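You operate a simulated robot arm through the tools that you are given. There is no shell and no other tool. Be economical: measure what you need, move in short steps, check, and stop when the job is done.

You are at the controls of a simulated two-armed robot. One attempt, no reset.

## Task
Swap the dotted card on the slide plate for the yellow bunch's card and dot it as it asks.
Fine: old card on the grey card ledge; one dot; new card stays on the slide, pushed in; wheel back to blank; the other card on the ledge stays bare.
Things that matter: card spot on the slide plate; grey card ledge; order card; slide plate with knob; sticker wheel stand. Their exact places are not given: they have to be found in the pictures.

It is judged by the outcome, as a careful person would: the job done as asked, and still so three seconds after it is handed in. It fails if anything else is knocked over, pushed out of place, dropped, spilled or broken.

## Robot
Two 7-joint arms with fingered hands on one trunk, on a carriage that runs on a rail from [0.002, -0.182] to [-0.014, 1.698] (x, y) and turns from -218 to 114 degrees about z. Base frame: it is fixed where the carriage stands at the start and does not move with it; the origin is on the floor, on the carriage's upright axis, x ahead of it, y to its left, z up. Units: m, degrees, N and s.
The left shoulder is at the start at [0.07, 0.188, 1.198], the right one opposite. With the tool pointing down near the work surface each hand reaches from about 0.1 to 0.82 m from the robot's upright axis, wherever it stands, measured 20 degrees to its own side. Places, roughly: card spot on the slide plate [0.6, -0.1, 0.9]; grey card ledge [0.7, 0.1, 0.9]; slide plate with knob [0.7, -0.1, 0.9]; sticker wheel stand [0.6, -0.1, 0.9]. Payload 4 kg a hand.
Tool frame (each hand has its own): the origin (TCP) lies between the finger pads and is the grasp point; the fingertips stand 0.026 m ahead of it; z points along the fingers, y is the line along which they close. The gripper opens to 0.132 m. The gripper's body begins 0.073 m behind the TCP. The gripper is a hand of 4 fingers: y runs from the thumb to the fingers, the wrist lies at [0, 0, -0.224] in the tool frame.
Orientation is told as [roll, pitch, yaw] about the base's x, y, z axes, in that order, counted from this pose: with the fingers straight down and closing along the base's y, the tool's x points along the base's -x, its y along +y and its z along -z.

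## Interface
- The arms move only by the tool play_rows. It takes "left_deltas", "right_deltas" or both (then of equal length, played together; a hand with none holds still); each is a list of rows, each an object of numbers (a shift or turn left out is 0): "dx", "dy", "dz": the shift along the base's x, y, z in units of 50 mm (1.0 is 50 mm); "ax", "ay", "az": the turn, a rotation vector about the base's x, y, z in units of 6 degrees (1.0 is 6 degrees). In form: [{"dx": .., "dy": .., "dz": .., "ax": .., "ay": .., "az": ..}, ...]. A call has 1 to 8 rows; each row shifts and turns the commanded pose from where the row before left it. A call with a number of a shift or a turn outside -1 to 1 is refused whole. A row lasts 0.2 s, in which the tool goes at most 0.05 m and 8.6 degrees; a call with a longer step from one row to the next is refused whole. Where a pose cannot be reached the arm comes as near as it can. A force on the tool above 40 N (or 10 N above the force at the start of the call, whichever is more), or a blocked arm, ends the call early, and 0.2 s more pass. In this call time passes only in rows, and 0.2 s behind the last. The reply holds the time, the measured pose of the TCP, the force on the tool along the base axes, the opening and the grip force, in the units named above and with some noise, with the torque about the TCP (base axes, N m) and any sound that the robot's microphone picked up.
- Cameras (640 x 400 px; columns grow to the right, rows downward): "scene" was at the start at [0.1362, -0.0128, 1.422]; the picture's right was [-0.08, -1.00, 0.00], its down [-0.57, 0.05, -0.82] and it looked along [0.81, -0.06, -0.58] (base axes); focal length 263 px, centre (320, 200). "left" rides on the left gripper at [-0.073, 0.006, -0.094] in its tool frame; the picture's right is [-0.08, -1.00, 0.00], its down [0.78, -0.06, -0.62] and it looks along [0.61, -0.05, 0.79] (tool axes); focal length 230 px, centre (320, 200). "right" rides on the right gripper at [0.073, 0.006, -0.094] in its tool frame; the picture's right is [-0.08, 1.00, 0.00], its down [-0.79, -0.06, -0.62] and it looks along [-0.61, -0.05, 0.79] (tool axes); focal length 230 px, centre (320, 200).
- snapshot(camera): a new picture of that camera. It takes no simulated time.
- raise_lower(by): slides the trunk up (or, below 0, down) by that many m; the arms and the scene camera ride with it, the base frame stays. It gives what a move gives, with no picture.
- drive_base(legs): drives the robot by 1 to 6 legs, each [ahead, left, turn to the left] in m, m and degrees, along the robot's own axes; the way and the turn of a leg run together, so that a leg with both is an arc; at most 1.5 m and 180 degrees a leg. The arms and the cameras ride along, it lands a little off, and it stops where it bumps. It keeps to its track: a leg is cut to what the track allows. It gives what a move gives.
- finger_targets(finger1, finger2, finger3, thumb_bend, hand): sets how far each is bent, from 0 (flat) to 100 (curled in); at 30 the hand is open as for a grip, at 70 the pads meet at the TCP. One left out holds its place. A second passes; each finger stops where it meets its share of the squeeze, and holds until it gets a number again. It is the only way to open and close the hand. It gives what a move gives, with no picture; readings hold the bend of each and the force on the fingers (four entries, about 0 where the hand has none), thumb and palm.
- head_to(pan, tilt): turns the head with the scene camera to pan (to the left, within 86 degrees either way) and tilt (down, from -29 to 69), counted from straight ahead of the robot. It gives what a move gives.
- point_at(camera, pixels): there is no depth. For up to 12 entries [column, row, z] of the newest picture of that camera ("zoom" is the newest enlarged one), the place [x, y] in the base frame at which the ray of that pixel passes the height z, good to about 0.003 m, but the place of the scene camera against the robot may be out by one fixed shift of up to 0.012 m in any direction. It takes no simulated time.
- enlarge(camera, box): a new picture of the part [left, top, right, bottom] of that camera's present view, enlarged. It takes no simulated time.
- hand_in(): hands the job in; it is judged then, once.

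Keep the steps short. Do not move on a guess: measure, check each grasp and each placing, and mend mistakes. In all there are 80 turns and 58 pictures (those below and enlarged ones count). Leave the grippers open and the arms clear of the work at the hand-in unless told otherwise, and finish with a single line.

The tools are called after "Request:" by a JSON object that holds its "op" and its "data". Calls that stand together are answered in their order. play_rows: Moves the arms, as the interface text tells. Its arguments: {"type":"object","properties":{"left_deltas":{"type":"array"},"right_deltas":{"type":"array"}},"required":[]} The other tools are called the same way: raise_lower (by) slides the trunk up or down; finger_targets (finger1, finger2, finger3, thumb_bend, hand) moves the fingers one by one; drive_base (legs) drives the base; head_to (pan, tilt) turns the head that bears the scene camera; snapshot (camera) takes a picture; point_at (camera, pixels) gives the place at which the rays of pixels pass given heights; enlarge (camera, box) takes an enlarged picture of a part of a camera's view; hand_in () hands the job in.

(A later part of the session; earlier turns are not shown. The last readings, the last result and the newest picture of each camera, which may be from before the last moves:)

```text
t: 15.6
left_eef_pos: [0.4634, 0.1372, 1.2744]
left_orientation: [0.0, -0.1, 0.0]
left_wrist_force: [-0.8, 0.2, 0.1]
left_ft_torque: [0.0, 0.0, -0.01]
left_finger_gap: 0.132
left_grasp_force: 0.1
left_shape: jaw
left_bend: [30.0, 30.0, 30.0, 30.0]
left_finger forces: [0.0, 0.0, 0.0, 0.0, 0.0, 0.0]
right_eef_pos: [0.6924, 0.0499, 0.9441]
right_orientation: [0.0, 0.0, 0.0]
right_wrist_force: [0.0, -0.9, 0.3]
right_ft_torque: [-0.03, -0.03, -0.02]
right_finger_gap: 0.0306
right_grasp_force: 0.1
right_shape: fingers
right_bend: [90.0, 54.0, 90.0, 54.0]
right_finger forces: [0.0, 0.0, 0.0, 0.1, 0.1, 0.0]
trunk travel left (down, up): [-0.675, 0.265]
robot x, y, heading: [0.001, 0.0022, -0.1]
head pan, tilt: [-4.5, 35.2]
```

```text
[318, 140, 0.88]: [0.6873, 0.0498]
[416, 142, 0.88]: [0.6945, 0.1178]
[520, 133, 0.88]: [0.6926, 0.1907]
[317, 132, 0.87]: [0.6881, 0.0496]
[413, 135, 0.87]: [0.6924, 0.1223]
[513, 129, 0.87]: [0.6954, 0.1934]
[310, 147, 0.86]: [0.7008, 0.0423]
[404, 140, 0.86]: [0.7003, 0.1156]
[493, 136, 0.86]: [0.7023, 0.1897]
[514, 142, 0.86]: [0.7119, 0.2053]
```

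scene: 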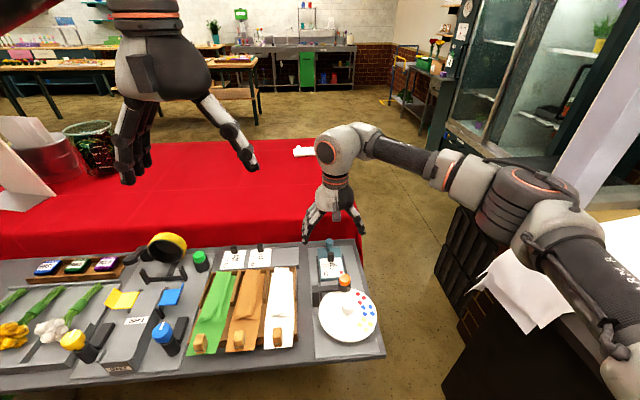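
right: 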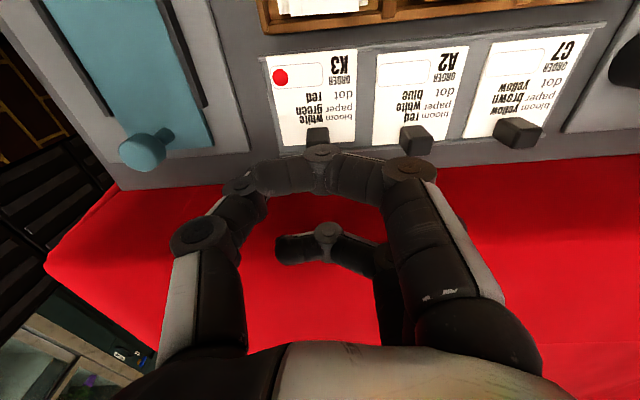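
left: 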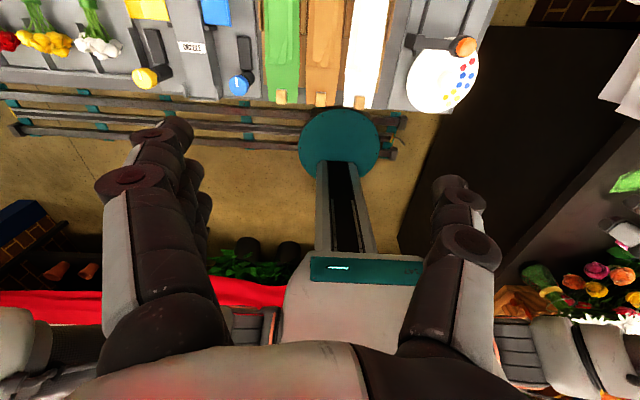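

C7's block ≈ (0.697,0.189). Move there at z 0.944 and look.

Request:
{"op": "play_rows", "data": {"right_deltas": [{"dx": 0.03, "dy": 0.93}, {"dx": 0.03, "dy": 0.93}, {"dx": 0.03, "dy": 0.92}]}}

Request:
{"op": "snapshot", "data": {"camera": "right"}}

```text
t: 16.4
left_eef_pos: [0.4651, 0.1365, 1.2742]
left_orientation: [0.0, 0.1, 0.0]
left_wrist_force: [-0.3, 0.9, 0.5]
left_ft_torque: [0.02, -0.01, 0.0]
left_finger_gap: 0.1318
left_grasp_force: 0.0
left_shape: jaw
left_bend: [30.0, 30.0, 30.0, 30.0]
left_finger forces: [0.0, 0.0, 0.0, 0.0, 0.0, 0.0]
right_eef_pos: [0.6594, 0.1125, 0.9493]
right_orientation: [0.0, 0.0, 0.1]
right_wrist_force: [-1.1, -0.1, 0.7]
right_ft_torque: [-0.01, 0.01, -0.03]
right_finger_gap: 0.0308
right_grasp_force: 0.0
right_shape: fingers
right_bend: [90.0, 54.0, 90.0, 54.0]
right_finger forces: [0.0, 0.1, 0.0, 0.0, 0.0, 0.0]
right hand out of reach, approached as far as the arm can: row 1, 2, 3
trunk travel left (down, up): [-0.675, 0.265]
robot x, y, heading: [-0.0028, -0.0025, 0.1]
head pan, tilt: [-4.5, 35.2]
```

```text
28 pictures are left
```

right: 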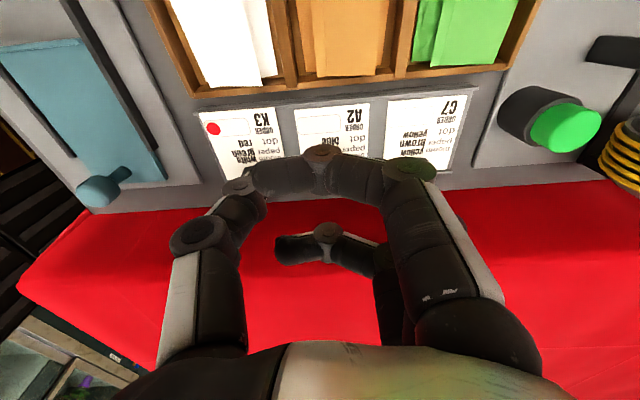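

Out of reach for the right arm from here. I bring the hand back up and right, then drive the carriage 0.15 m left.

Request:
{"op": "play_rows", "data": {"right_deltas": [{"dz": 0.7, "dy": -0.6}, {"dz": 0.3, "dy": -0.9}, {"dy": -0.9}, {"dy": -0.6}]}}

Request:
{"op": "drive_base", "data": {"legs": [[0, 0.15, 0]]}}

```text
t: 17.4
left_eef_pos: [0.4652, 0.1349, 1.2762]
left_orientation: [0.2, -0.1, 0.0]
left_wrist_force: [0.3, -0.8, 0.2]
left_ft_torque: [0.02, -0.03, -0.01]
left_finger_gap: 0.1318
left_grasp_force: 0.2
left_shape: jaw
left_bend: [30.0, 30.0, 30.0, 30.0]
left_finger forces: [0.0, 0.0, 0.0, 0.1, 0.0, 0.1]
right_eef_pos: [0.6591, -0.0383, 1.0033]
right_orientation: [0.1, 0.0, 0.0]
right_wrist_force: [0.0, -0.4, -0.6]
right_ft_torque: [0.07, -0.01, 0.0]
right_finger_gap: 0.0311
right_grasp_force: 0.0
right_shape: fingers
right_bend: [90.0, 54.0, 90.0, 54.0]
right_finger forces: [0.1, 0.0, 0.1, 0.1, 0.1, 0.0]
trunk travel left (down, up): [-0.675, 0.265]
robot x, y, heading: [-0.0009, 0.0014, -0.2]
head pan, tilt: [-4.5, 35.2]
```

```text
t: 18.8
left_eef_pos: [0.4637, 0.2869, 1.2749]
left_orientation: [0.2, -0.1, -0.2]
left_wrist_force: [0.1, -0.7, 0.4]
left_ft_torque: [0.04, 0.02, -0.02]
left_finger_gap: 0.1319
left_grasp_force: 0.1
left_shape: jaw
left_bend: [30.0, 30.0, 30.0, 30.0]
left_finger forces: [0.0, 0.0, 0.0, 0.0, 0.0, 0.0]
right_eef_pos: [0.6584, 0.1141, 1.0028]
right_orientation: [0.1, 0.0, -0.1]
right_wrist_force: [0.1, 0.4, -0.3]
right_ft_torque: [0.01, 0.01, 0.01]
right_finger_gap: 0.0305
right_grasp_force: 0.1
right_shape: fingers
right_bend: [90.0, 54.0, 90.0, 54.0]
right_finger forces: [0.0, 0.0, 0.1, 0.0, 0.1, 0.0]
trunk travel left (down, up): [-0.675, 0.265]
robot x, y, heading: [-0.0008, 0.1517, -0.1]
head pan, tilt: [-4.5, 35.2]
```

Commanded pose now (0.658,0.114,1.003). Move to (0.697,0.189,0.945).

Request:
{"op": "play_rows", "data": {"right_deltas": [{"dx": 0.39, "dy": 0.75}, {"dx": 0.38, "dy": 0.75}, {"dz": -0.6}, {"dz": -0.56}]}}

Request:
{"op": "snapshot", "data": {"camera": "right"}}

```text
t: 19.8
left_eef_pos: [0.4632, 0.2887, 1.2751]
left_orientation: [0.0, 0.0, -0.1]
left_wrist_force: [-0.1, -0.5, 0.0]
left_ft_torque: [-0.03, -0.01, 0.01]
left_finger_gap: 0.1317
left_grasp_force: 0.0
left_shape: jaw
left_bend: [30.0, 30.0, 30.0, 30.0]
left_finger forces: [0.0, 0.1, 0.0, 0.1, 0.0, 0.0]
right_eef_pos: [0.6963, 0.1903, 0.9426]
right_orientation: [-0.1, 0.2, -0.1]
right_wrist_force: [-0.8, -0.6, 0.2]
right_ft_torque: [-0.01, 0.01, 0.03]
right_finger_gap: 0.0308
right_grasp_force: 0.1
right_shape: fingers
right_bend: [90.0, 54.0, 90.0, 54.0]
right_finger forces: [0.1, 0.0, 0.0, 0.0, 0.0, 0.0]
trunk travel left (down, up): [-0.675, 0.265]
robot x, y, heading: [-0.004, 0.1542, -0.2]
head pan, tilt: [-4.5, 35.2]
```

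```text
27 pictures are left
```

right: 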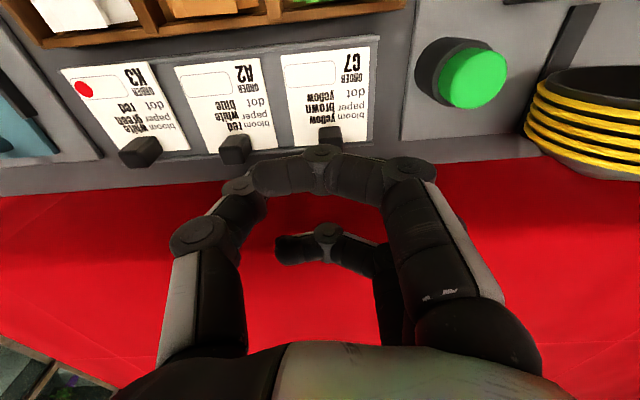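

C7's block appears at (330,138): about 6 mm more in y. Shift and descend to z≈0.892, then check.

Request:
{"op": "play_rows", "data": {"right_deltas": [{"dx": 0.03, "dy": 0.12}, {"dz": -0.5}, {"dz": -0.5}]}}

Request:
{"op": "enlarge", "data": {"camera": "right", "box": [180, 60, 480, 260]}}

Request:
{"op": "snapshot", "data": {"camera": "scene"}}

```text
t: 20.6
left_eef_pos: [0.463, 0.2888, 1.2744]
left_orientation: [0.0, 0.0, -0.1]
left_wrist_force: [-0.1, 0.3, 0.4]
left_ft_torque: [0.0, -0.03, 0.0]
left_finger_gap: 0.1321
left_grasp_force: 0.1
left_shape: jaw
left_bend: [30.0, 30.0, 30.0, 30.0]
left_finger forces: [0.0, 0.1, 0.0, 0.0, 0.0, 0.0]
right_eef_pos: [0.6974, 0.1966, 0.8933]
right_orientation: [0.0, 0.0, -0.1]
right_wrist_force: [-0.5, -0.4, -0.1]
right_ft_torque: [-0.03, 0.0, -0.01]
right_finger_gap: 0.0311
right_grasp_force: 0.1
right_shape: fingers
right_bend: [90.0, 54.0, 90.0, 54.0]
right_finger forces: [0.0, 0.0, 0.0, 0.0, 0.0, 0.2]
trunk travel left (down, up): [-0.675, 0.265]
robot x, y, heading: [0.0021, 0.1532, -0.2]
head pan, tilt: [-4.5, 35.2]
```

```text
2.00 times, centred on (330, 160) of right
```

zoom: 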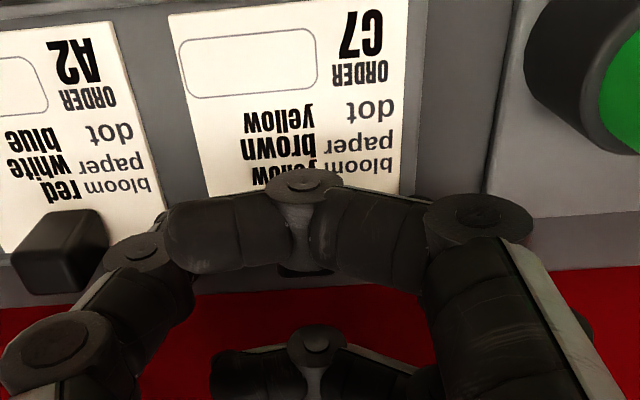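

```text
25 pictures are left
```

scene: 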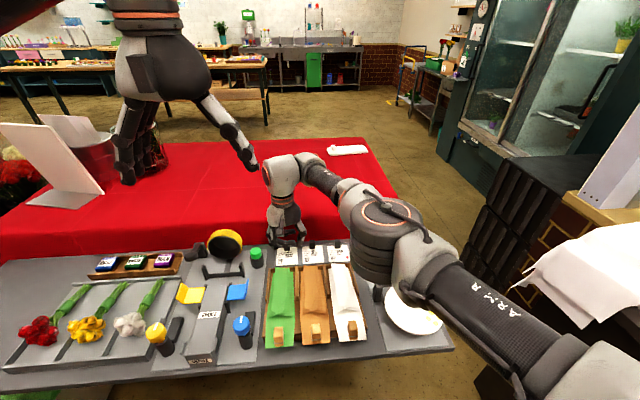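

The block's visible piece is at column ≈322, centred. Lower 2 mm and close.

Request:
{"op": "play_rows", "data": {"right_deltas": [{"dz": -0.05}]}}

Request:
{"op": "finger_targets", "data": {"hand": "right", "finger2": 72, "thumb_bend": 72}}

Request:
{"op": "play_rows", "data": {"right_deltas": [{"dz": 0.1}, {"dz": 0.5}, {"dz": 0.8}]}}

Request:
{"op": "snapshot", "data": {"camera": "right"}}

```text
t: 21.0
left_eef_pos: [0.4631, 0.2885, 1.2745]
left_orientation: [0.1, -0.1, 0.0]
left_wrist_force: [0.4, -0.8, -0.1]
left_ft_torque: [-0.01, 0.0, 0.04]
left_finger_gap: 0.1318
left_grasp_force: 0.1
left_shape: jaw
left_bend: [30.0, 30.0, 30.0, 30.0]
left_finger forces: [0.1, 0.1, 0.0, 0.0, 0.0, 0.1]
right_eef_pos: [0.6969, 0.1964, 0.8906]
right_orientation: [0.0, 0.0, -0.1]
right_wrist_force: [0.3, 1.0, 0.3]
right_ft_torque: [-0.04, 0.01, 0.03]
right_finger_gap: 0.0307
right_grasp_force: 0.0
right_shape: fingers
right_bend: [90.0, 54.0, 90.0, 54.0]
right_finger forces: [0.0, 0.0, 0.0, 0.0, 0.1, 0.0]
trunk travel left (down, up): [-0.675, 0.265]
robot x, y, heading: [-0.0041, 0.1512, -0.5]
head pan, tilt: [-4.5, 35.2]
```

```text
t: 22.0
left_eef_pos: [0.4632, 0.288, 1.2751]
left_orientation: [-0.1, -0.1, -0.1]
left_wrist_force: [0.5, 0.8, -0.4]
left_ft_torque: [0.01, -0.01, -0.02]
left_finger_gap: 0.1323
left_grasp_force: 0.0
left_shape: jaw
left_bend: [30.0, 30.0, 30.0, 30.0]
left_finger forces: [0.1, 0.0, 0.0, 0.1, 0.1, 0.1]
right_eef_pos: [0.6974, 0.1964, 0.8902]
right_orientation: [0.0, 0.0, -0.1]
right_wrist_force: [0.8, 0.1, 0.6]
right_ft_torque: [0.0, -0.03, 0.01]
right_finger_gap: 0.0234
right_grasp_force: 6.3
right_shape: fingers
right_bend: [90.0, 67.0, 90.0, 69.0]
right_finger forces: [0.0, 6.7, 0.0, 0.0, 6.7, 0.1]
trunk travel left (down, up): [-0.675, 0.265]
robot x, y, heading: [-0.0006, 0.1514, -0.3]
head pan, tilt: [-4.5, 35.2]
```

```text
t: 22.8
left_eef_pos: [0.461, 0.2885, 1.276]
left_orientation: [-0.1, -0.1, -0.1]
left_wrist_force: [-0.1, -0.1, 0.9]
left_ft_torque: [0.01, -0.02, 0.0]
left_finger_gap: 0.1317
left_grasp_force: 0.0
left_shape: jaw
left_bend: [30.0, 30.0, 30.0, 30.0]
left_finger forces: [0.0, 0.1, 0.0, 0.0, 0.0, 0.0]
right_eef_pos: [0.6993, 0.1985, 0.9617]
right_orientation: [0.0, 0.0, -0.2]
right_wrist_force: [0.0, 0.0, 0.3]
right_ft_torque: [-0.02, -0.01, 0.02]
right_finger_gap: 0.0234
right_grasp_force: 6.4
right_shape: fingers
right_bend: [90.0, 67.0, 90.0, 69.0]
right_finger forces: [0.0, 6.7, 0.0, 0.1, 6.6, 0.0]
trunk travel left (down, up): [-0.675, 0.265]
robot x, y, heading: [0.0038, 0.1531, -0.2]
head pan, tilt: [-4.5, 35.2]
```

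```text
24 pictures are left
```

right: 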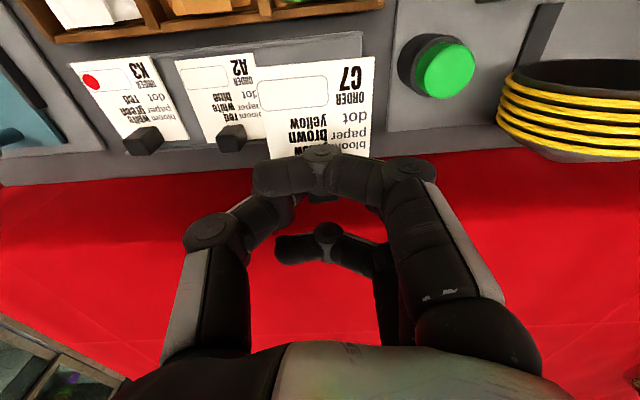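

C7 is held level, its slot blank. Raise a bit, drive back right 0.15 m, and open fingers 1 and 3 to 30 (the knob is in their way on the slide when curled).

Request:
{"op": "play_rows", "data": {"right_deltas": [{"dz": 0.8, "dx": -0.4}]}}

Request:
{"op": "drive_base", "data": {"legs": [[0, -0.15, 0]]}}

Request:
{"op": "finger_targets", "data": {"hand": "right", "finger1": 30, "finger3": 30}}

```text
t: 23.2
left_eef_pos: [0.4613, 0.2857, 1.2767]
left_orientation: [0.1, 0.0, 0.0]
left_wrist_force: [-0.3, -1.0, 0.5]
left_ft_torque: [0.01, 0.01, -0.03]
left_finger_gap: 0.1317
left_grasp_force: 0.0
left_shape: jaw
left_bend: [30.0, 30.0, 30.0, 30.0]
left_finger forces: [0.0, 0.0, 0.1, 0.0, 0.1, 0.1]
right_eef_pos: [0.6758, 0.1981, 1.0018]
right_orientation: [0.2, 0.0, 0.0]
right_wrist_force: [0.2, -0.2, 0.1]
right_ft_torque: [0.0, -0.03, -0.01]
right_finger_gap: 0.0238
right_grasp_force: 6.4
right_shape: fingers
right_bend: [90.0, 67.0, 90.0, 69.0]
right_finger forces: [0.0, 6.7, 0.0, 0.0, 6.6, 0.0]
trunk travel left (down, up): [-0.675, 0.265]
robot x, y, heading: [-0.0031, 0.1529, -0.1]
head pan, tilt: [-4.5, 35.2]
```

```text
t: 24.6
left_eef_pos: [0.4657, 0.1391, 1.2751]
left_orientation: [-0.1, -0.1, -0.4]
left_wrist_force: [-0.6, -0.5, 0.1]
left_ft_torque: [-0.02, 0.02, -0.03]
left_finger_gap: 0.1315
left_grasp_force: 0.1
left_shape: jaw
left_bend: [30.0, 30.0, 30.0, 30.0]
left_finger forces: [0.0, 0.0, 0.0, 0.1, 0.0, 0.0]
right_eef_pos: [0.6794, 0.0507, 1.0006]
right_orientation: [-0.1, -0.1, -0.3]
right_wrist_force: [-0.6, 0.2, -0.6]
right_ft_torque: [-0.01, -0.01, -0.02]
right_finger_gap: 0.0236
right_grasp_force: 6.1
right_shape: fingers
right_bend: [90.0, 67.0, 90.0, 69.0]
right_finger forces: [0.1, 6.7, 0.2, 0.0, 6.7, 0.0]
trunk travel left (down, up): [-0.675, 0.265]
robot x, y, heading: [-0.0001, 0.0001, -0.4]
head pan, tilt: [-4.5, 35.2]
```

```text
t: 25.6
left_eef_pos: [0.4651, 0.1395, 1.2753]
left_orientation: [0.0, 0.0, -0.3]
left_wrist_force: [-0.5, 0.2, 0.3]
left_ft_torque: [-0.02, 0.0, -0.01]
left_finger_gap: 0.132
left_grasp_force: 0.0
left_shape: jaw
left_bend: [30.0, 30.0, 30.0, 30.0]
left_finger forces: [0.1, 0.0, 0.0, 0.0, 0.1, 0.0]
right_eef_pos: [0.6792, 0.0489, 0.9998]
right_orientation: [0.0, 0.1, -0.2]
right_wrist_force: [-0.2, 0.3, -0.3]
right_ft_torque: [-0.01, -0.04, -0.02]
right_finger_gap: 0.0761
right_grasp_force: 7.0
right_shape: fingers
right_bend: [30.0, 67.0, 30.0, 69.0]
right_finger forces: [0.0, 6.7, 0.0, 0.1, 6.7, 0.0]
trunk travel left (down, up): [-0.675, 0.265]
robot x, y, heading: [-0.0009, 0.0011, -0.4]
head pan, tilt: [-4.5, 35.2]
```

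Move above the slide: to (0.644,-0.079,0.93), then look.

Request:
{"op": "play_rows", "data": {"right_deltas": [{"dx": -0.24, "dy": -0.86, "az": 0.05}, {"dx": -0.23, "dy": -0.86}, {"dx": -0.23, "dy": -0.86}, {"dz": -0.7}, {"dz": -0.68}]}}

Request:
{"op": "snapshot", "data": {"camera": "right"}}

Request:
{"op": "enlarge", "data": {"camera": "scene", "box": [280, 210, 380, 290]}}

```text
t: 26.8
left_eef_pos: [0.4652, 0.1375, 1.2751]
left_orientation: [0.0, 0.0, -0.4]
left_wrist_force: [-0.4, -0.5, -0.2]
left_ft_torque: [0.0, 0.01, 0.03]
left_finger_gap: 0.132
left_grasp_force: 0.1
left_shape: jaw
left_bend: [30.0, 30.0, 30.0, 30.0]
left_finger forces: [0.1, 0.0, 0.0, 0.1, 0.0, 0.0]
right_eef_pos: [0.6435, -0.0802, 0.9313]
right_orientation: [0.1, -0.1, 0.0]
right_wrist_force: [-0.4, 0.3, -0.6]
right_ft_torque: [0.02, 0.0, 0.03]
right_finger_gap: 0.0761
right_grasp_force: 6.6
right_shape: fingers
right_bend: [30.0, 67.0, 30.0, 69.0]
right_finger forces: [0.1, 6.7, 0.0, 0.0, 6.6, 0.0]
trunk travel left (down, up): [-0.675, 0.265]
robot x, y, heading: [0.0005, 0.0046, -0.3]
head pan, tilt: [-4.5, 35.2]
```

```text
23 pictures are left
```

right: 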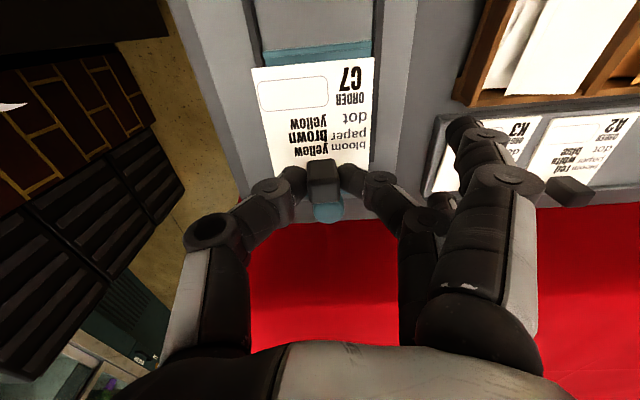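

```text
5.00 times, centred on (330, 250) of scene
```

zoom: 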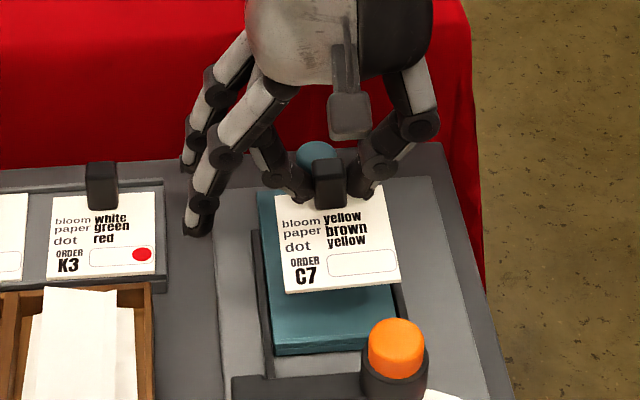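

Held card corners match K3's held position. Adjust y +1.5 mm and descend to ~0.897, then check margins on the teal plate.

Request:
{"op": "play_rows", "data": {"right_deltas": [{"dy": 0.03, "dz": -0.3}, {"dz": -0.35}]}}

Request:
{"op": "enlarge", "data": {"camera": "right", "box": [200, 30, 440, 230]}}

```text
t: 27.4
left_eef_pos: [0.4647, 0.1369, 1.2746]
left_orientation: [0.0, 0.1, -0.3]
left_wrist_force: [-0.3, -0.4, 0.7]
left_ft_torque: [-0.01, -0.02, 0.03]
left_finger_gap: 0.1322
left_grasp_force: 0.1
left_shape: jaw
left_bend: [30.0, 30.0, 30.0, 30.0]
left_finger forces: [0.0, 0.0, 0.1, 0.1, 0.0, 0.1]
right_eef_pos: [0.6433, -0.0793, 0.898]
right_orientation: [0.0, -0.1, 0.0]
right_wrist_force: [0.0, 0.2, 0.3]
right_ft_torque: [0.0, 0.0, -0.05]
right_finger_gap: 0.076
right_grasp_force: 6.7
right_shape: fingers
right_bend: [30.0, 67.0, 30.0, 69.0]
right_finger forces: [0.0, 6.6, 0.0, 0.1, 6.7, 0.1]
trunk travel left (down, up): [-0.675, 0.265]
robot x, y, heading: [-0.0007, 0.0017, -0.3]
head pan, tilt: [-4.5, 35.2]
```

```text
2.00 times, centred on (320, 130) of right
```

zoom: 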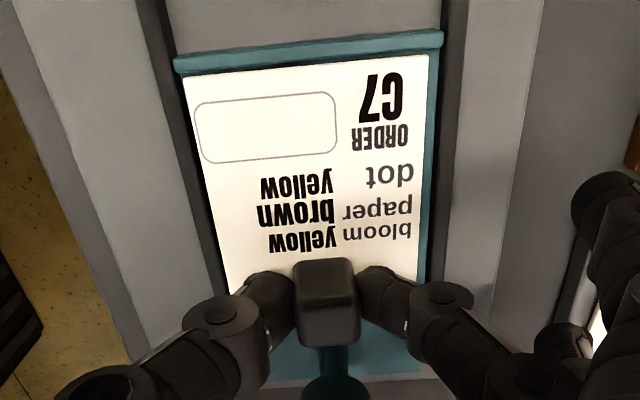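

Margins left 10 / right 15 px: shift about 1 mm in +y, then descend to contact.

Request:
{"op": "play_rows", "data": {"right_deltas": [{"dy": 0.025, "dz": -0.04}, {"dz": -0.03}, {"dz": -0.03}]}}

```text
t: 28.2
left_eef_pos: [0.4647, 0.1379, 1.2751]
left_orientation: [0.0, 0.0, -0.3]
left_wrist_force: [-1.0, -0.6, 0.1]
left_ft_torque: [0.02, 0.0, -0.01]
left_finger_gap: 0.1317
left_grasp_force: 0.0
left_shape: jaw
left_bend: [30.0, 30.0, 30.0, 30.0]
left_finger forces: [0.0, 0.0, 0.0, 0.0, 0.1, 0.0]
right_eef_pos: [0.6451, -0.0762, 0.893]
right_orientation: [0.0, 0.0, 0.0]
right_wrist_force: [0.9, 0.1, 0.2]
right_ft_torque: [0.0, 0.0, 0.0]
right_finger_gap: 0.0761
right_grasp_force: 6.5
right_shape: fingers
right_bend: [30.0, 67.0, 30.0, 69.0]
right_finger forces: [0.1, 6.6, 0.1, 0.1, 6.7, 0.1]
trunk travel left (down, up): [-0.675, 0.265]
robot x, y, heading: [0.0018, 0.001, -0.1]
head pan, tilt: [-4.5, 35.2]
```

Request:
{"op": "play_rows", "data": {"right_deltas": [{"dz": -0.03}, {"dz": -0.02}, {"dz": -0.02}]}}

```text
t: 29.0
left_eef_pos: [0.4646, 0.1373, 1.2753]
left_orientation: [0.1, 0.0, -0.2]
left_wrist_force: [-0.5, -0.3, -0.5]
left_ft_torque: [0.01, -0.01, -0.03]
left_finger_gap: 0.1316
left_grasp_force: 0.1
left_shape: jaw
left_bend: [30.0, 30.0, 30.0, 30.0]
left_finger forces: [0.1, 0.0, 0.0, 0.0, 0.1, 0.1]
right_eef_pos: [0.6441, -0.0762, 0.8898]
right_orientation: [0.0, -0.1, 0.0]
right_wrist_force: [0.0, 0.0, 1.0]
right_ft_torque: [0.0, 0.04, -0.03]
right_finger_gap: 0.0763
right_grasp_force: 7.4
right_shape: fingers
right_bend: [30.0, 68.0, 30.0, 69.0]
right_finger forces: [0.0, 6.9, 0.1, 0.0, 7.2, 0.0]
trunk travel left (down, up): [-0.675, 0.265]
robot x, y, heading: [0.002, 0.0031, 0.0]
head pan, tilt: [-4.5, 35.2]
```

Light touch beginning (fingers 7.2 N). One more mm, then release and lift.

Request:
{"op": "play_rows", "data": {"right_deltas": [{"dz": -0.02}]}}

Request:
{"op": "finger_targets", "data": {"hand": "right", "finger2": 56, "thumb_bend": 56}}

Request:
{"op": "play_rows", "data": {"right_deltas": [{"dz": 0.2}, {"dz": 0.6}]}}

Request:
{"op": "snapshot", "data": {"camera": "right"}}

```text
t: 29.4
left_eef_pos: [0.4652, 0.1376, 1.2752]
left_orientation: [0.0, 0.0, -0.2]
left_wrist_force: [-0.5, 0.9, 0.0]
left_ft_torque: [0.01, 0.0, 0.0]
left_finger_gap: 0.1317
left_grasp_force: 0.1
left_shape: jaw
left_bend: [30.0, 30.0, 30.0, 30.0]
left_finger forces: [0.1, 0.1, 0.1, 0.0, 0.1, 0.0]
right_eef_pos: [0.645, -0.0765, 0.8897]
right_orientation: [0.0, 0.0, 0.0]
right_wrist_force: [0.5, -1.0, 1.8]
right_ft_torque: [0.0, 0.0, -0.02]
right_finger_gap: 0.0764
right_grasp_force: 7.6
right_shape: fingers
right_bend: [30.0, 68.0, 30.0, 69.0]
right_finger forces: [0.1, 7.2, 0.1, 0.0, 7.7, 0.0]
trunk travel left (down, up): [-0.675, 0.265]
robot x, y, heading: [-0.0003, 0.0046, -0.5]
head pan, tilt: [-4.5, 35.2]
```

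```text
t: 30.4
left_eef_pos: [0.4651, 0.138, 1.2751]
left_orientation: [0.1, 0.0, -0.3]
left_wrist_force: [0.0, -0.2, 1.0]
left_ft_torque: [0.0, 0.01, -0.03]
left_finger_gap: 0.1317
left_grasp_force: 0.1
left_shape: jaw
left_bend: [30.0, 30.0, 30.0, 30.0]
left_finger forces: [0.0, 0.0, 0.0, 0.0, 0.0, 0.0]
right_eef_pos: [0.6442, -0.0766, 0.8897]
right_orientation: [0.0, 0.0, 0.0]
right_wrist_force: [-0.1, 0.6, -0.7]
right_ft_torque: [0.01, -0.01, 0.02]
right_finger_gap: 0.0929
right_grasp_force: 0.0
right_shape: fingers
right_bend: [30.0, 56.0, 30.0, 56.0]
right_finger forces: [0.0, 0.0, 0.0, 0.0, 0.0, 0.1]
trunk travel left (down, up): [-0.675, 0.265]
robot x, y, heading: [-0.0004, 0.004, -0.1]
head pan, tilt: [-4.5, 35.2]
```

```text
t: 31.0
left_eef_pos: [0.4637, 0.1382, 1.2763]
left_orientation: [0.0, 0.0, -0.3]
left_wrist_force: [0.5, 0.6, 0.7]
left_ft_torque: [0.0, -0.05, -0.01]
left_finger_gap: 0.1323
left_grasp_force: 0.1
left_shape: jaw
left_bend: [30.0, 30.0, 30.0, 30.0]
left_finger forces: [0.0, 0.0, 0.0, 0.0, 0.1, 0.0]
right_eef_pos: [0.6422, -0.079, 0.9306]
right_orientation: [0.1, 0.0, 0.0]
right_wrist_force: [-0.1, -0.5, 1.1]
right_ft_torque: [-0.03, -0.04, -0.01]
right_finger_gap: 0.0931
right_grasp_force: 0.1
right_shape: fingers
right_bend: [30.0, 56.0, 30.0, 56.0]
right_finger forces: [0.0, 0.0, 0.1, 0.0, 0.0, 0.0]
trunk travel left (down, up): [-0.675, 0.265]
robot x, y, heading: [-0.0, 0.0009, -0.5]
head pan, tilt: [-4.5, 35.2]
```

```text
20 pictures are left
```

right: 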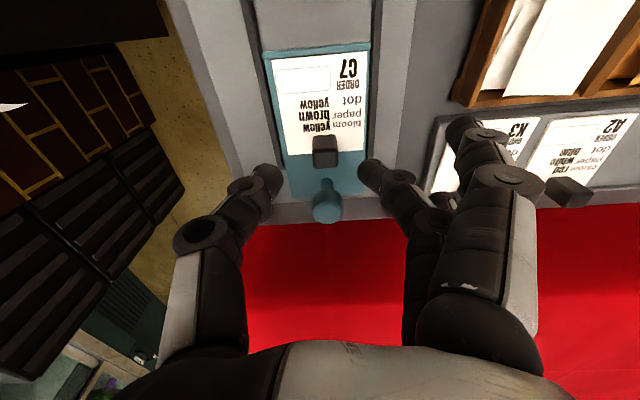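

C7 lies on the plate like K3 did. Next: grip the knob. Measure its ball at (328,205) and the stem base at (325,182).

Request:
{"op": "point_at", "data": {"camera": "right", "pixels": [[328, 206, 0.88], [328, 206, 0.89], [328, 206, 0.9], [325, 181, 0.855], [325, 181, 0.865], [325, 150, 0.88]]}}

Request:
{"op": "enlarge", "data": {"camera": "scene", "box": [300, 220, 380, 340]}}

```text
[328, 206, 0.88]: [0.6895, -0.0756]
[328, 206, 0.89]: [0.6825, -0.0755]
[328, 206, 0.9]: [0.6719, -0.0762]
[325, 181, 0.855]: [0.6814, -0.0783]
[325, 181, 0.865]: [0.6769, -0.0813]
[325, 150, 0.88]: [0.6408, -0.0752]
```

```text
3.33 times, centred on (340, 280) of scene
```

zoom: 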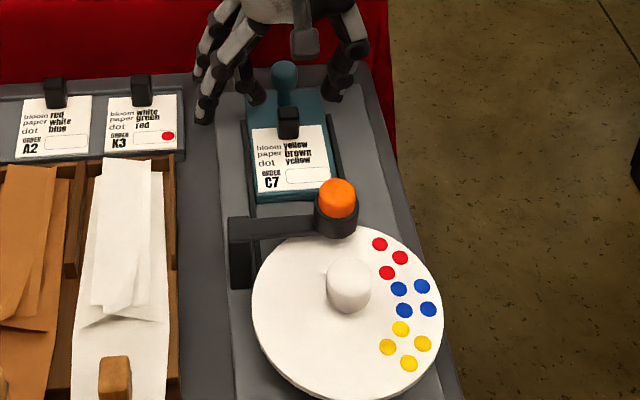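

Knob ball ≈ (0.681,-0.077,0.89). Move over it and lower to z≈0.903, then close.

Request:
{"op": "play_rows", "data": {"right_deltas": [{"dx": 0.4, "dy": 0.04, "dz": 0.1}, {"dx": 0.38}, {"dz": -0.35}, {"dz": -0.3}]}}

Request:
{"op": "finger_targets", "data": {"hand": "right", "finger2": 72, "thumb_bend": 72}}

Request:
{"op": "snapshot", "data": {"camera": "right"}}

```text
t: 32.0
left_eef_pos: [0.4641, 0.1389, 1.2756]
left_orientation: [0.0, 0.0, -0.4]
left_wrist_force: [-0.7, 0.0, -0.6]
left_ft_torque: [0.0, 0.03, 0.0]
left_finger_gap: 0.1316
left_grasp_force: 0.0
left_shape: jaw
left_bend: [30.0, 30.0, 30.0, 30.0]
left_finger forces: [0.0, 0.1, 0.0, 0.0, 0.0, 0.0]
right_eef_pos: [0.6832, -0.0766, 0.9031]
right_orientation: [0.0, 0.0, 0.0]
right_wrist_force: [0.0, -0.5, -0.7]
right_ft_torque: [0.01, -0.04, 0.0]
right_finger_gap: 0.0931
right_grasp_force: 0.1
right_shape: fingers
right_bend: [30.0, 56.0, 30.0, 56.0]
right_finger forces: [0.0, 0.0, 0.0, 0.0, 0.0, 0.0]
trunk travel left (down, up): [-0.675, 0.265]
robot x, y, heading: [0.0004, 0.0033, -0.4]
head pan, tilt: [-4.5, 35.2]
```

```text
t: 33.0
left_eef_pos: [0.4648, 0.1375, 1.2747]
left_orientation: [0.0, 0.0, -0.3]
left_wrist_force: [0.0, 0.2, 0.9]
left_ft_torque: [0.0, 0.02, 0.01]
left_finger_gap: 0.1318
left_grasp_force: 0.1
left_shape: jaw
left_bend: [30.0, 30.0, 30.0, 30.0]
left_finger forces: [0.0, 0.0, 0.0, 0.1, 0.1, 0.0]
right_eef_pos: [0.6831, -0.0772, 0.903]
right_orientation: [0.1, 0.1, 0.0]
right_wrist_force: [-2.4, -2.8, -4.8]
right_ft_torque: [-0.06, 0.04, -0.01]
right_finger_gap: 0.0797
right_grasp_force: 8.6
right_shape: fingers
right_bend: [30.0, 66.0, 30.0, 67.0]
right_finger forces: [0.1, 6.8, 0.1, 0.1, 9.9, 0.1]
trunk travel left (down, up): [-0.675, 0.265]
robot x, y, heading: [-0.0048, 0.001, -0.2]
head pan, tilt: [-4.5, 35.2]
```

```text
18 pictures are left
```

right: 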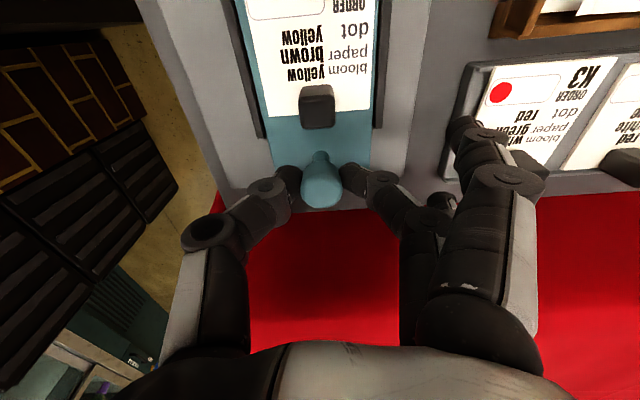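

Knob held. Push the slide in (−x) gently, 5 cm in 1 cm rows.

Request:
{"op": "play_rows", "data": {"right_deltas": [{"dx": -0.16}, {"dx": -0.16}, {"dx": -0.16}, {"dx": -0.16}, {"dx": -0.16}, {"dx": -0.16}]}}

```text
t: 34.4
left_eef_pos: [0.465, 0.1374, 1.2746]
left_orientation: [0.0, 0.0, -0.3]
left_wrist_force: [0.6, -0.8, 0.3]
left_ft_torque: [0.04, -0.01, -0.01]
left_finger_gap: 0.1315
left_grasp_force: 0.1
left_shape: jaw
left_bend: [30.0, 30.0, 30.0, 30.0]
left_finger forces: [0.0, 0.0, 0.0, 0.0, 0.0, 0.1]
right_eef_pos: [0.6346, -0.0785, 0.9025]
right_orientation: [0.1, 0.0, 0.1]
right_wrist_force: [0.6, -4.5, -1.4]
right_ft_torque: [-0.12, -0.02, -0.02]
right_finger_gap: 0.0807
right_grasp_force: 7.3
right_shape: fingers
right_bend: [30.0, 67.0, 30.0, 67.0]
right_finger forces: [0.0, 5.9, 0.0, 0.0, 9.8, 0.2]
trunk travel left (down, up): [-0.675, 0.265]
robot x, y, heading: [-0.0023, 0.0037, -0.4]
head pan, tilt: [-4.5, 35.2]
```

Moved 48 mm without resistance. Look before continuing.

Request:
{"op": "enlarge", "data": {"camera": "scene", "box": [300, 210, 380, 330]}}

```text
3.33 times, centred on (340, 270) of scene
```

zoom: 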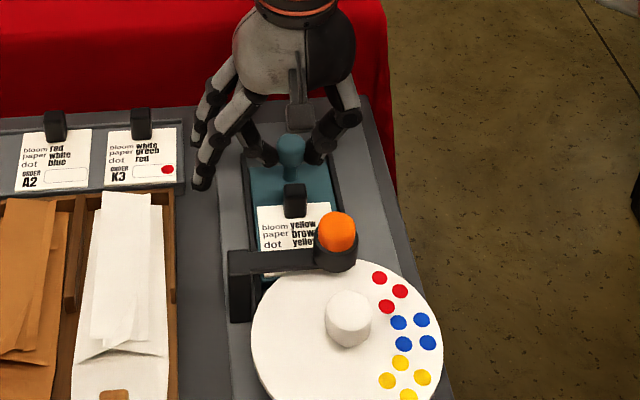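

The card is passing under the bracket properly; roughly 25 mm more is expected. Continue until a stop.

Request:
{"op": "play_rows", "data": {"right_deltas": [{"dx": -0.1}, {"dx": -0.1}, {"dx": -0.1}, {"dx": -0.1}, {"dx": -0.06}, {"dx": -0.06}]}}

```text
t: 35.8
left_eef_pos: [0.4643, 0.137, 1.2752]
left_orientation: [0.0, 0.1, -0.4]
left_wrist_force: [0.4, -0.6, 0.3]
left_ft_torque: [-0.02, 0.0, -0.03]
left_finger_gap: 0.1318
left_grasp_force: 0.0
left_shape: jaw
left_bend: [30.0, 30.0, 30.0, 30.0]
left_finger forces: [0.0, 0.1, 0.0, 0.0, 0.2, 0.0]
right_eef_pos: [0.61, -0.0762, 0.9028]
right_orientation: [0.1, 0.0, 0.0]
right_wrist_force: [0.4, -8.0, -1.0]
right_ft_torque: [-0.17, -0.01, -0.03]
right_finger_gap: 0.0813
right_grasp_force: 8.9
right_shape: fingers
right_bend: [30.0, 68.0, 30.0, 67.0]
right_finger forces: [0.0, 5.0, 0.1, 0.0, 12.2, 0.0]
trunk travel left (down, up): [-0.675, 0.265]
robot x, y, heading: [-0.0002, 0.0062, -0.5]
head pan, tilt: [-4.5, 35.2]
```

Sideways force −8 N: rail slants slightly toward −y. Give 3 mm in −y and continue in −x in small steps.

Request:
{"op": "play_rows", "data": {"right_deltas": [{"dy": -0.06}, {"dx": -0.06}, {"dx": -0.06}, {"dx": -0.06}]}}

Request:
{"op": "enlarge", "data": {"camera": "scene", "box": [300, 210, 380, 330]}}

```text
t: 36.8
left_eef_pos: [0.4668, 0.1374, 1.2752]
left_orientation: [0.0, 0.1, -0.3]
left_wrist_force: [-1.5, 0.1, 0.1]
left_ft_torque: [0.0, 0.01, 0.01]
left_finger_gap: 0.132
left_grasp_force: 0.0
left_shape: jaw
left_bend: [30.0, 30.0, 30.0, 30.0]
left_finger forces: [0.0, 0.1, 0.0, 0.0, 0.0, 0.0]
right_eef_pos: [0.6011, -0.0785, 0.9021]
right_orientation: [0.0, 0.0, 0.0]
right_wrist_force: [5.0, -0.8, 1.3]
right_ft_torque: [0.0, -0.1, -0.03]
right_finger_gap: 0.0789
right_grasp_force: 7.2
right_shape: fingers
right_bend: [30.0, 68.0, 30.0, 68.0]
right_finger forces: [0.0, 6.7, 0.0, 0.0, 7.3, 0.0]
trunk travel left (down, up): [-0.675, 0.265]
robot x, y, heading: [0.0013, 0.0019, -0.2]
head pan, tilt: [-4.5, 35.2]
```

```text
3.33 times, centred on (340, 270) of scene
```

zoom: 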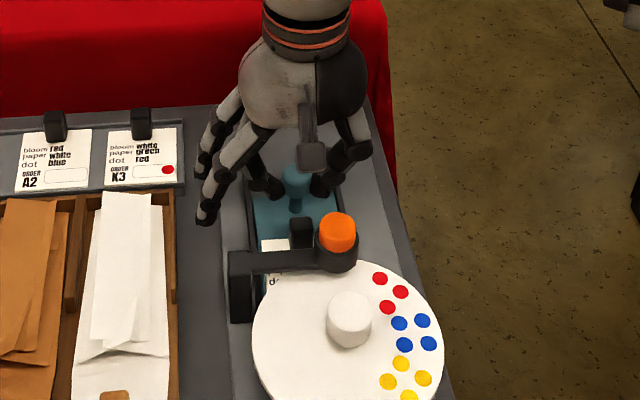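

+5 N in x appears: likely the end stop. Push a few mm more to confirm.

Request:
{"op": "play_rows", "data": {"right_deltas": [{"dx": -0.04}, {"dx": -0.04}]}}

```text
t: 37.4
left_eef_pos: [0.4658, 0.1377, 1.2752]
left_orientation: [0.0, -0.1, -0.2]
left_wrist_force: [0.0, -0.3, 0.3]
left_ft_torque: [0.03, 0.02, 0.04]
left_finger_gap: 0.1318
left_grasp_force: 0.2
left_shape: jaw
left_bend: [30.0, 30.0, 30.0, 30.0]
left_finger forces: [0.1, 0.0, 0.0, 0.1, 0.0, 0.0]
right_eef_pos: [0.5965, -0.0767, 0.9014]
right_orientation: [-0.1, 0.2, 0.0]
right_wrist_force: [5.1, -2.4, 0.0]
right_ft_torque: [-0.01, -0.09, 0.01]
right_finger_gap: 0.0776
right_grasp_force: 5.3
right_shape: fingers
right_bend: [30.0, 68.0, 30.0, 68.0]
right_finger forces: [0.0, 4.9, 0.0, 0.0, 6.8, 0.0]
trunk travel left (down, up): [-0.675, 0.265]
robot x, y, heading: [-0.0009, 0.0039, -0.3]
head pan, tilt: [-4.5, 35.2]
```

The fingers are beginning to slip on the ball while the slide holds: it's at the stop. Open, lift, and move back to view the wheel from above.

Request:
{"op": "finger_targets", "data": {"hand": "right", "finger2": 45, "thumb_bend": 45}}

Request:
{"op": "play_rows", "data": {"right_deltas": [{"dz": 0.6}, {"dz": 0.9}, {"dz": 0.9}, {"dx": -0.95}, {"dx": -0.95, "dy": -0.1}, {"dx": -0.95, "dy": -0.1}, {"dx": -0.95, "dy": -0.1}]}}

Request:
{"op": "snapshot", "data": {"camera": "right"}}

```text
t: 38.4
left_eef_pos: [0.4658, 0.1383, 1.2764]
left_orientation: [0.0, 0.1, -0.3]
left_wrist_force: [-0.2, 0.1, 0.0]
left_ft_torque: [0.01, -0.03, -0.02]
left_finger_gap: 0.1322
left_grasp_force: 0.1
left_shape: jaw
left_bend: [30.0, 30.0, 30.0, 30.0]
left_finger forces: [0.0, 0.0, 0.0, 0.1, 0.0, 0.1]
right_eef_pos: [0.5972, -0.0771, 0.9011]
right_orientation: [0.0, 0.0, 0.0]
right_wrist_force: [0.1, 0.2, -0.4]
right_ft_torque: [-0.02, 0.0, 0.0]
right_finger_gap: 0.1114
right_grasp_force: 0.0
right_shape: fingers
right_bend: [30.0, 45.0, 30.0, 45.0]
right_finger forces: [0.0, 0.0, 0.0, 0.0, 0.1, 0.0]
trunk travel left (down, up): [-0.675, 0.265]
robot x, y, heading: [0.003, 0.0002, -0.4]
head pan, tilt: [-4.5, 35.2]
```

```text
t: 40.0
left_eef_pos: [0.4632, 0.1386, 1.2766]
left_orientation: [0.0, -0.1, -0.3]
left_wrist_force: [-0.3, 0.0, -0.5]
left_ft_torque: [0.01, -0.03, -0.04]
left_finger_gap: 0.1318
left_grasp_force: 0.2
left_shape: jaw
left_bend: [30.0, 30.0, 30.0, 30.0]
left_finger forces: [0.1, 0.0, 0.0, 0.0, 0.0, 0.1]
right_eef_pos: [0.4075, -0.0911, 1.0267]
right_orientation: [0.0, -0.1, 0.6]
right_wrist_force: [0.0, 0.1, 0.7]
right_ft_torque: [-0.04, -0.03, 0.0]
right_finger_gap: 0.1116
right_grasp_force: 0.1
right_shape: fingers
right_bend: [30.0, 45.0, 30.0, 45.0]
right_finger forces: [0.0, 0.0, 0.0, 0.0, 0.0, 0.0]
trunk travel left (down, up): [-0.675, 0.265]
robot x, y, heading: [0.0028, 0.0053, -0.0]
head pan, tilt: [-4.5, 35.2]
```

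```text
15 pictures are left
```

right: 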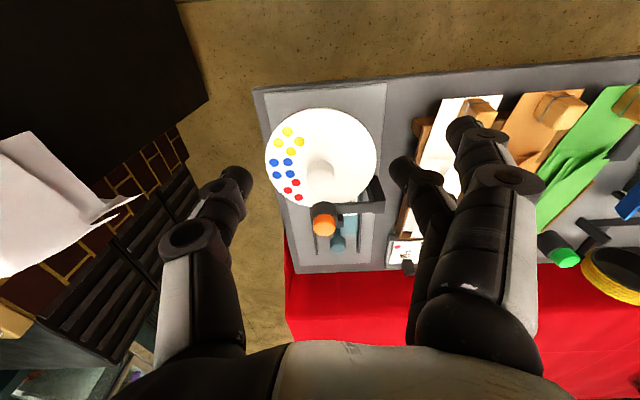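

Now measure: disc edges, hub, dots, plunger.

Request:
{"op": "point_at", "data": {"camera": "right", "pixels": [[265, 158, 0.9], [376, 156, 0.9], [320, 108, 0.9], [320, 183, 0.93], [320, 183, 0.92], [324, 224, 0.94], [289, 141, 0.905], [281, 166, 0.905], [293, 190, 0.905], [337, 245, 0.89], [378, 190, 0.92]]}}

Request:
{"op": "enlarge", "data": {"camera": "right", "box": [255, 95, 395, 265]}}

```text
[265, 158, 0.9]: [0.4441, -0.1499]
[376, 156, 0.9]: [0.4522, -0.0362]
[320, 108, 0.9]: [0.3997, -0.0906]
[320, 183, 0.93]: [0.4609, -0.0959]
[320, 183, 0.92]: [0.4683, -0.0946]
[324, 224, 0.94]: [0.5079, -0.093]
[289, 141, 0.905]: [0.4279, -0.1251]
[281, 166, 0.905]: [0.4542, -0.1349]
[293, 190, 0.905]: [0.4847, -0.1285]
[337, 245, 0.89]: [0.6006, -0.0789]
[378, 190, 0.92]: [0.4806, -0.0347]
```

```text
2.35 times, centred on (325, 180) of right
```

zoom: 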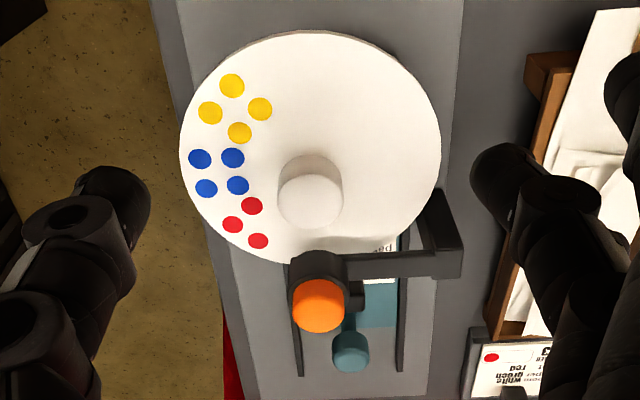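

Hub ≈ (0.4625,-0.094), top z≈0.935, radius ~12 mm; plunger only 5 cm ahead of it; dots at −45° red (one used), −90° blue, −135° yellow. So turn the wheel +135° (CCW). I'll grip the hub with the hand tilted back 35° to clear the plunger. First set the fingers and tilt here.

Request:
{"op": "finger_targets", "data": {"hand": "right", "finger1": 97, "finger2": 52, "finger3": 97, "thumb_bend": 52}}

Request:
{"op": "play_rows", "data": {"right_deltas": [{"ay": -0.97}, {"ay": -0.97}, {"ay": -0.97}, {"ay": -0.97}, {"ay": -0.97}, {"ay": -0.97}]}}

```text
t: 41.0
left_eef_pos: [0.4654, 0.1379, 1.2756]
left_orientation: [0.0, -0.1, -0.3]
left_wrist_force: [0.8, 0.2, -0.9]
left_ft_torque: [0.04, -0.02, 0.02]
left_finger_gap: 0.1319
left_grasp_force: 0.0
left_shape: jaw
left_bend: [30.0, 30.0, 30.0, 30.0]
left_finger forces: [0.1, 0.1, 0.0, 0.0, 0.0, 0.0]
right_eef_pos: [0.4094, -0.0919, 1.0258]
right_orientation: [-0.1, -0.1, 0.5]
right_wrist_force: [-0.1, 1.0, -1.2]
right_ft_torque: [0.0, 0.01, -0.02]
right_finger_gap: 0.042
right_grasp_force: 0.0
right_shape: fingers
right_bend: [97.0, 52.0, 97.0, 52.0]
right_finger forces: [0.0, 0.1, 0.0, 0.0, 0.1, 0.0]
trunk travel left (down, up): [-0.675, 0.265]
robot x, y, heading: [-0.0005, 0.004, -0.2]
head pan, tilt: [-4.5, 35.2]
```

```text
t: 42.4
left_eef_pos: [0.4658, 0.1377, 1.2744]
left_orientation: [0.1, 0.0, -0.3]
left_wrist_force: [0.5, -0.5, -0.1]
left_ft_torque: [0.01, 0.01, 0.0]
left_finger_gap: 0.1319
left_grasp_force: 0.1
left_shape: jaw
left_bend: [30.0, 30.0, 30.0, 30.0]
left_finger forces: [0.0, 0.0, 0.0, 0.0, 0.1, 0.0]
right_eef_pos: [0.4177, -0.0555, 1.0923]
right_orientation: [-0.2, -31.6, 0.1]
right_wrist_force: [-0.4, 0.2, -0.3]
right_ft_torque: [-0.01, 0.0, 0.02]
right_finger_gap: 0.042
right_grasp_force: 0.1
right_shape: fingers
right_bend: [97.0, 52.0, 97.0, 52.0]
right_finger forces: [0.0, 0.0, 0.1, 0.0, 0.0, 0.0]
right hand out of reach, approached as far as the arm can: row 4, 5, 6
trunk travel left (down, up): [-0.675, 0.265]
robot x, y, heading: [-0.0006, 0.0043, -0.5]
head pan, tilt: [-4.5, 35.2]
```

The wrist is too close to the trunk for that tilt. Driving 0.25 m left puts the hub farther to the right arm's side, with more reach freedom.

Request:
{"op": "drive_base", "data": {"legs": [[0, 0.25, 0]]}}

Request:
{"op": "play_rows", "data": {"right_deltas": [{"dy": -0.9, "ay": -0.3}, {"dy": -0.9, "ay": -0.3}, {"dy": -0.9}, {"dy": -0.9}, {"dy": -0.9}, {"dy": -0.9}]}}

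```text
t: 44.2
left_eef_pos: [0.4635, 0.3797, 1.275]
left_orientation: [0.1, 0.0, -0.2]
left_wrist_force: [-0.7, 0.7, 0.2]
left_ft_torque: [-0.02, -0.01, 0.01]
left_finger_gap: 0.1318
left_grasp_force: 0.1
left_shape: jaw
left_bend: [30.0, 30.0, 30.0, 30.0]
left_finger forces: [0.1, 0.0, 0.0, 0.0, 0.0, 0.1]
right_eef_pos: [0.4157, 0.1866, 1.0929]
right_orientation: [0.0, -31.6, 0.0]
right_wrist_force: [0.0, -0.2, -1.0]
right_ft_torque: [0.0, 0.0, 0.0]
right_finger_gap: 0.0422
right_grasp_force: 0.0
right_shape: fingers
right_bend: [97.0, 52.0, 97.0, 52.0]
right_finger forces: [0.0, 0.0, 0.1, 0.1, 0.0, 0.1]
trunk travel left (down, up): [-0.675, 0.265]
robot x, y, heading: [-0.0045, 0.2487, -0.3]
head pan, tilt: [-4.5, 35.2]
```

```text
t: 45.6
left_eef_pos: [0.464, 0.3778, 1.2755]
left_orientation: [0.2, 0.1, -0.3]
left_wrist_force: [0.4, -0.6, 0.5]
left_ft_torque: [0.05, 0.01, -0.01]
left_finger_gap: 0.132
left_grasp_force: 0.0
left_shape: jaw
left_bend: [30.0, 30.0, 30.0, 30.0]
left_finger forces: [0.0, 0.1, 0.0, 0.0, 0.1, 0.1]
right_eef_pos: [0.4221, -0.073, 1.1396]
right_orientation: [-0.1, -35.0, 0.0]
right_wrist_force: [-0.4, 0.1, -0.2]
right_ft_torque: [0.03, -0.01, 0.03]
right_finger_gap: 0.0417
right_grasp_force: 0.0
right_shape: fingers
right_bend: [97.0, 52.0, 97.0, 52.0]
right_finger forces: [0.0, 0.1, 0.1, 0.0, 0.0, 0.1]
right hand out of reach, approached as far as the arm can: row 1, 2
trunk travel left (down, up): [-0.675, 0.265]
robot x, y, heading: [-0.0033, 0.2476, 0.0]
head pan, tilt: [-4.5, 35.2]
```

Tilt −35° reached. Approach above the hub: to (0.4625,-0.094,0.97).

Request:
{"op": "play_rows", "data": {"right_deltas": [{"dx": 0.2, "dy": -0.105, "dz": -0.85}, {"dx": 0.2, "dy": -0.105, "dz": -0.85}, {"dx": 0.2, "dy": -0.105, "dz": -0.85}, {"dx": 0.2, "dy": -0.105, "dz": -0.85}]}}

Request:
{"op": "snapshot", "data": {"camera": "right"}}

Request:
{"op": "enlarge", "data": {"camera": "scene", "box": [380, 200, 540, 360]}}

```text
t: 46.6
left_eef_pos: [0.4648, 0.3802, 1.2738]
left_orientation: [0.0, -0.1, -0.3]
left_wrist_force: [-1.5, -0.1, 0.2]
left_ft_torque: [0.05, -0.02, 0.01]
left_finger_gap: 0.132
left_grasp_force: 0.0
left_shape: jaw
left_bend: [30.0, 30.0, 30.0, 30.0]
left_finger forces: [0.1, 0.0, 0.0, 0.0, 0.0, 0.0]
right_eef_pos: [0.4684, -0.093, 0.9695]
right_orientation: [-0.1, -35.1, 0.1]
right_wrist_force: [-0.6, 0.1, 0.1]
right_ft_torque: [0.0, -0.02, -0.01]
right_finger_gap: 0.0419
right_grasp_force: 0.1
right_shape: fingers
right_bend: [97.0, 52.0, 97.0, 52.0]
right_finger forces: [0.1, 0.1, 0.1, 0.0, 0.0, 0.0]
trunk travel left (down, up): [-0.675, 0.265]
robot x, y, heading: [-0.0056, 0.2469, -0.4]
head pan, tilt: [-4.5, 35.2]
```

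```text
13 pictures are left
```

right: 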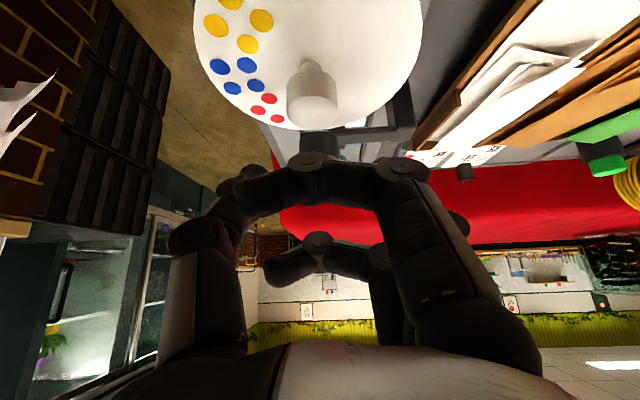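

```text
2.50 times, centred on (460, 280) of scene
```

zoom: 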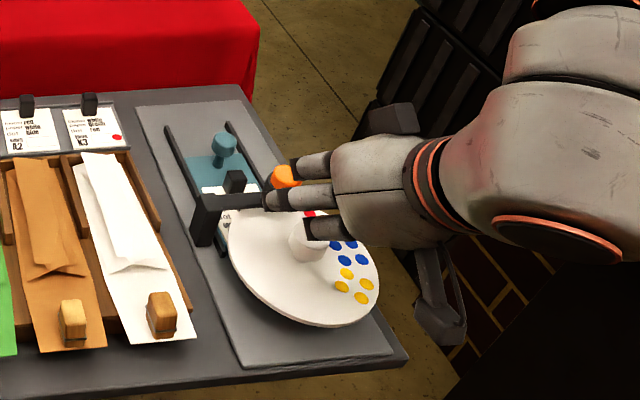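

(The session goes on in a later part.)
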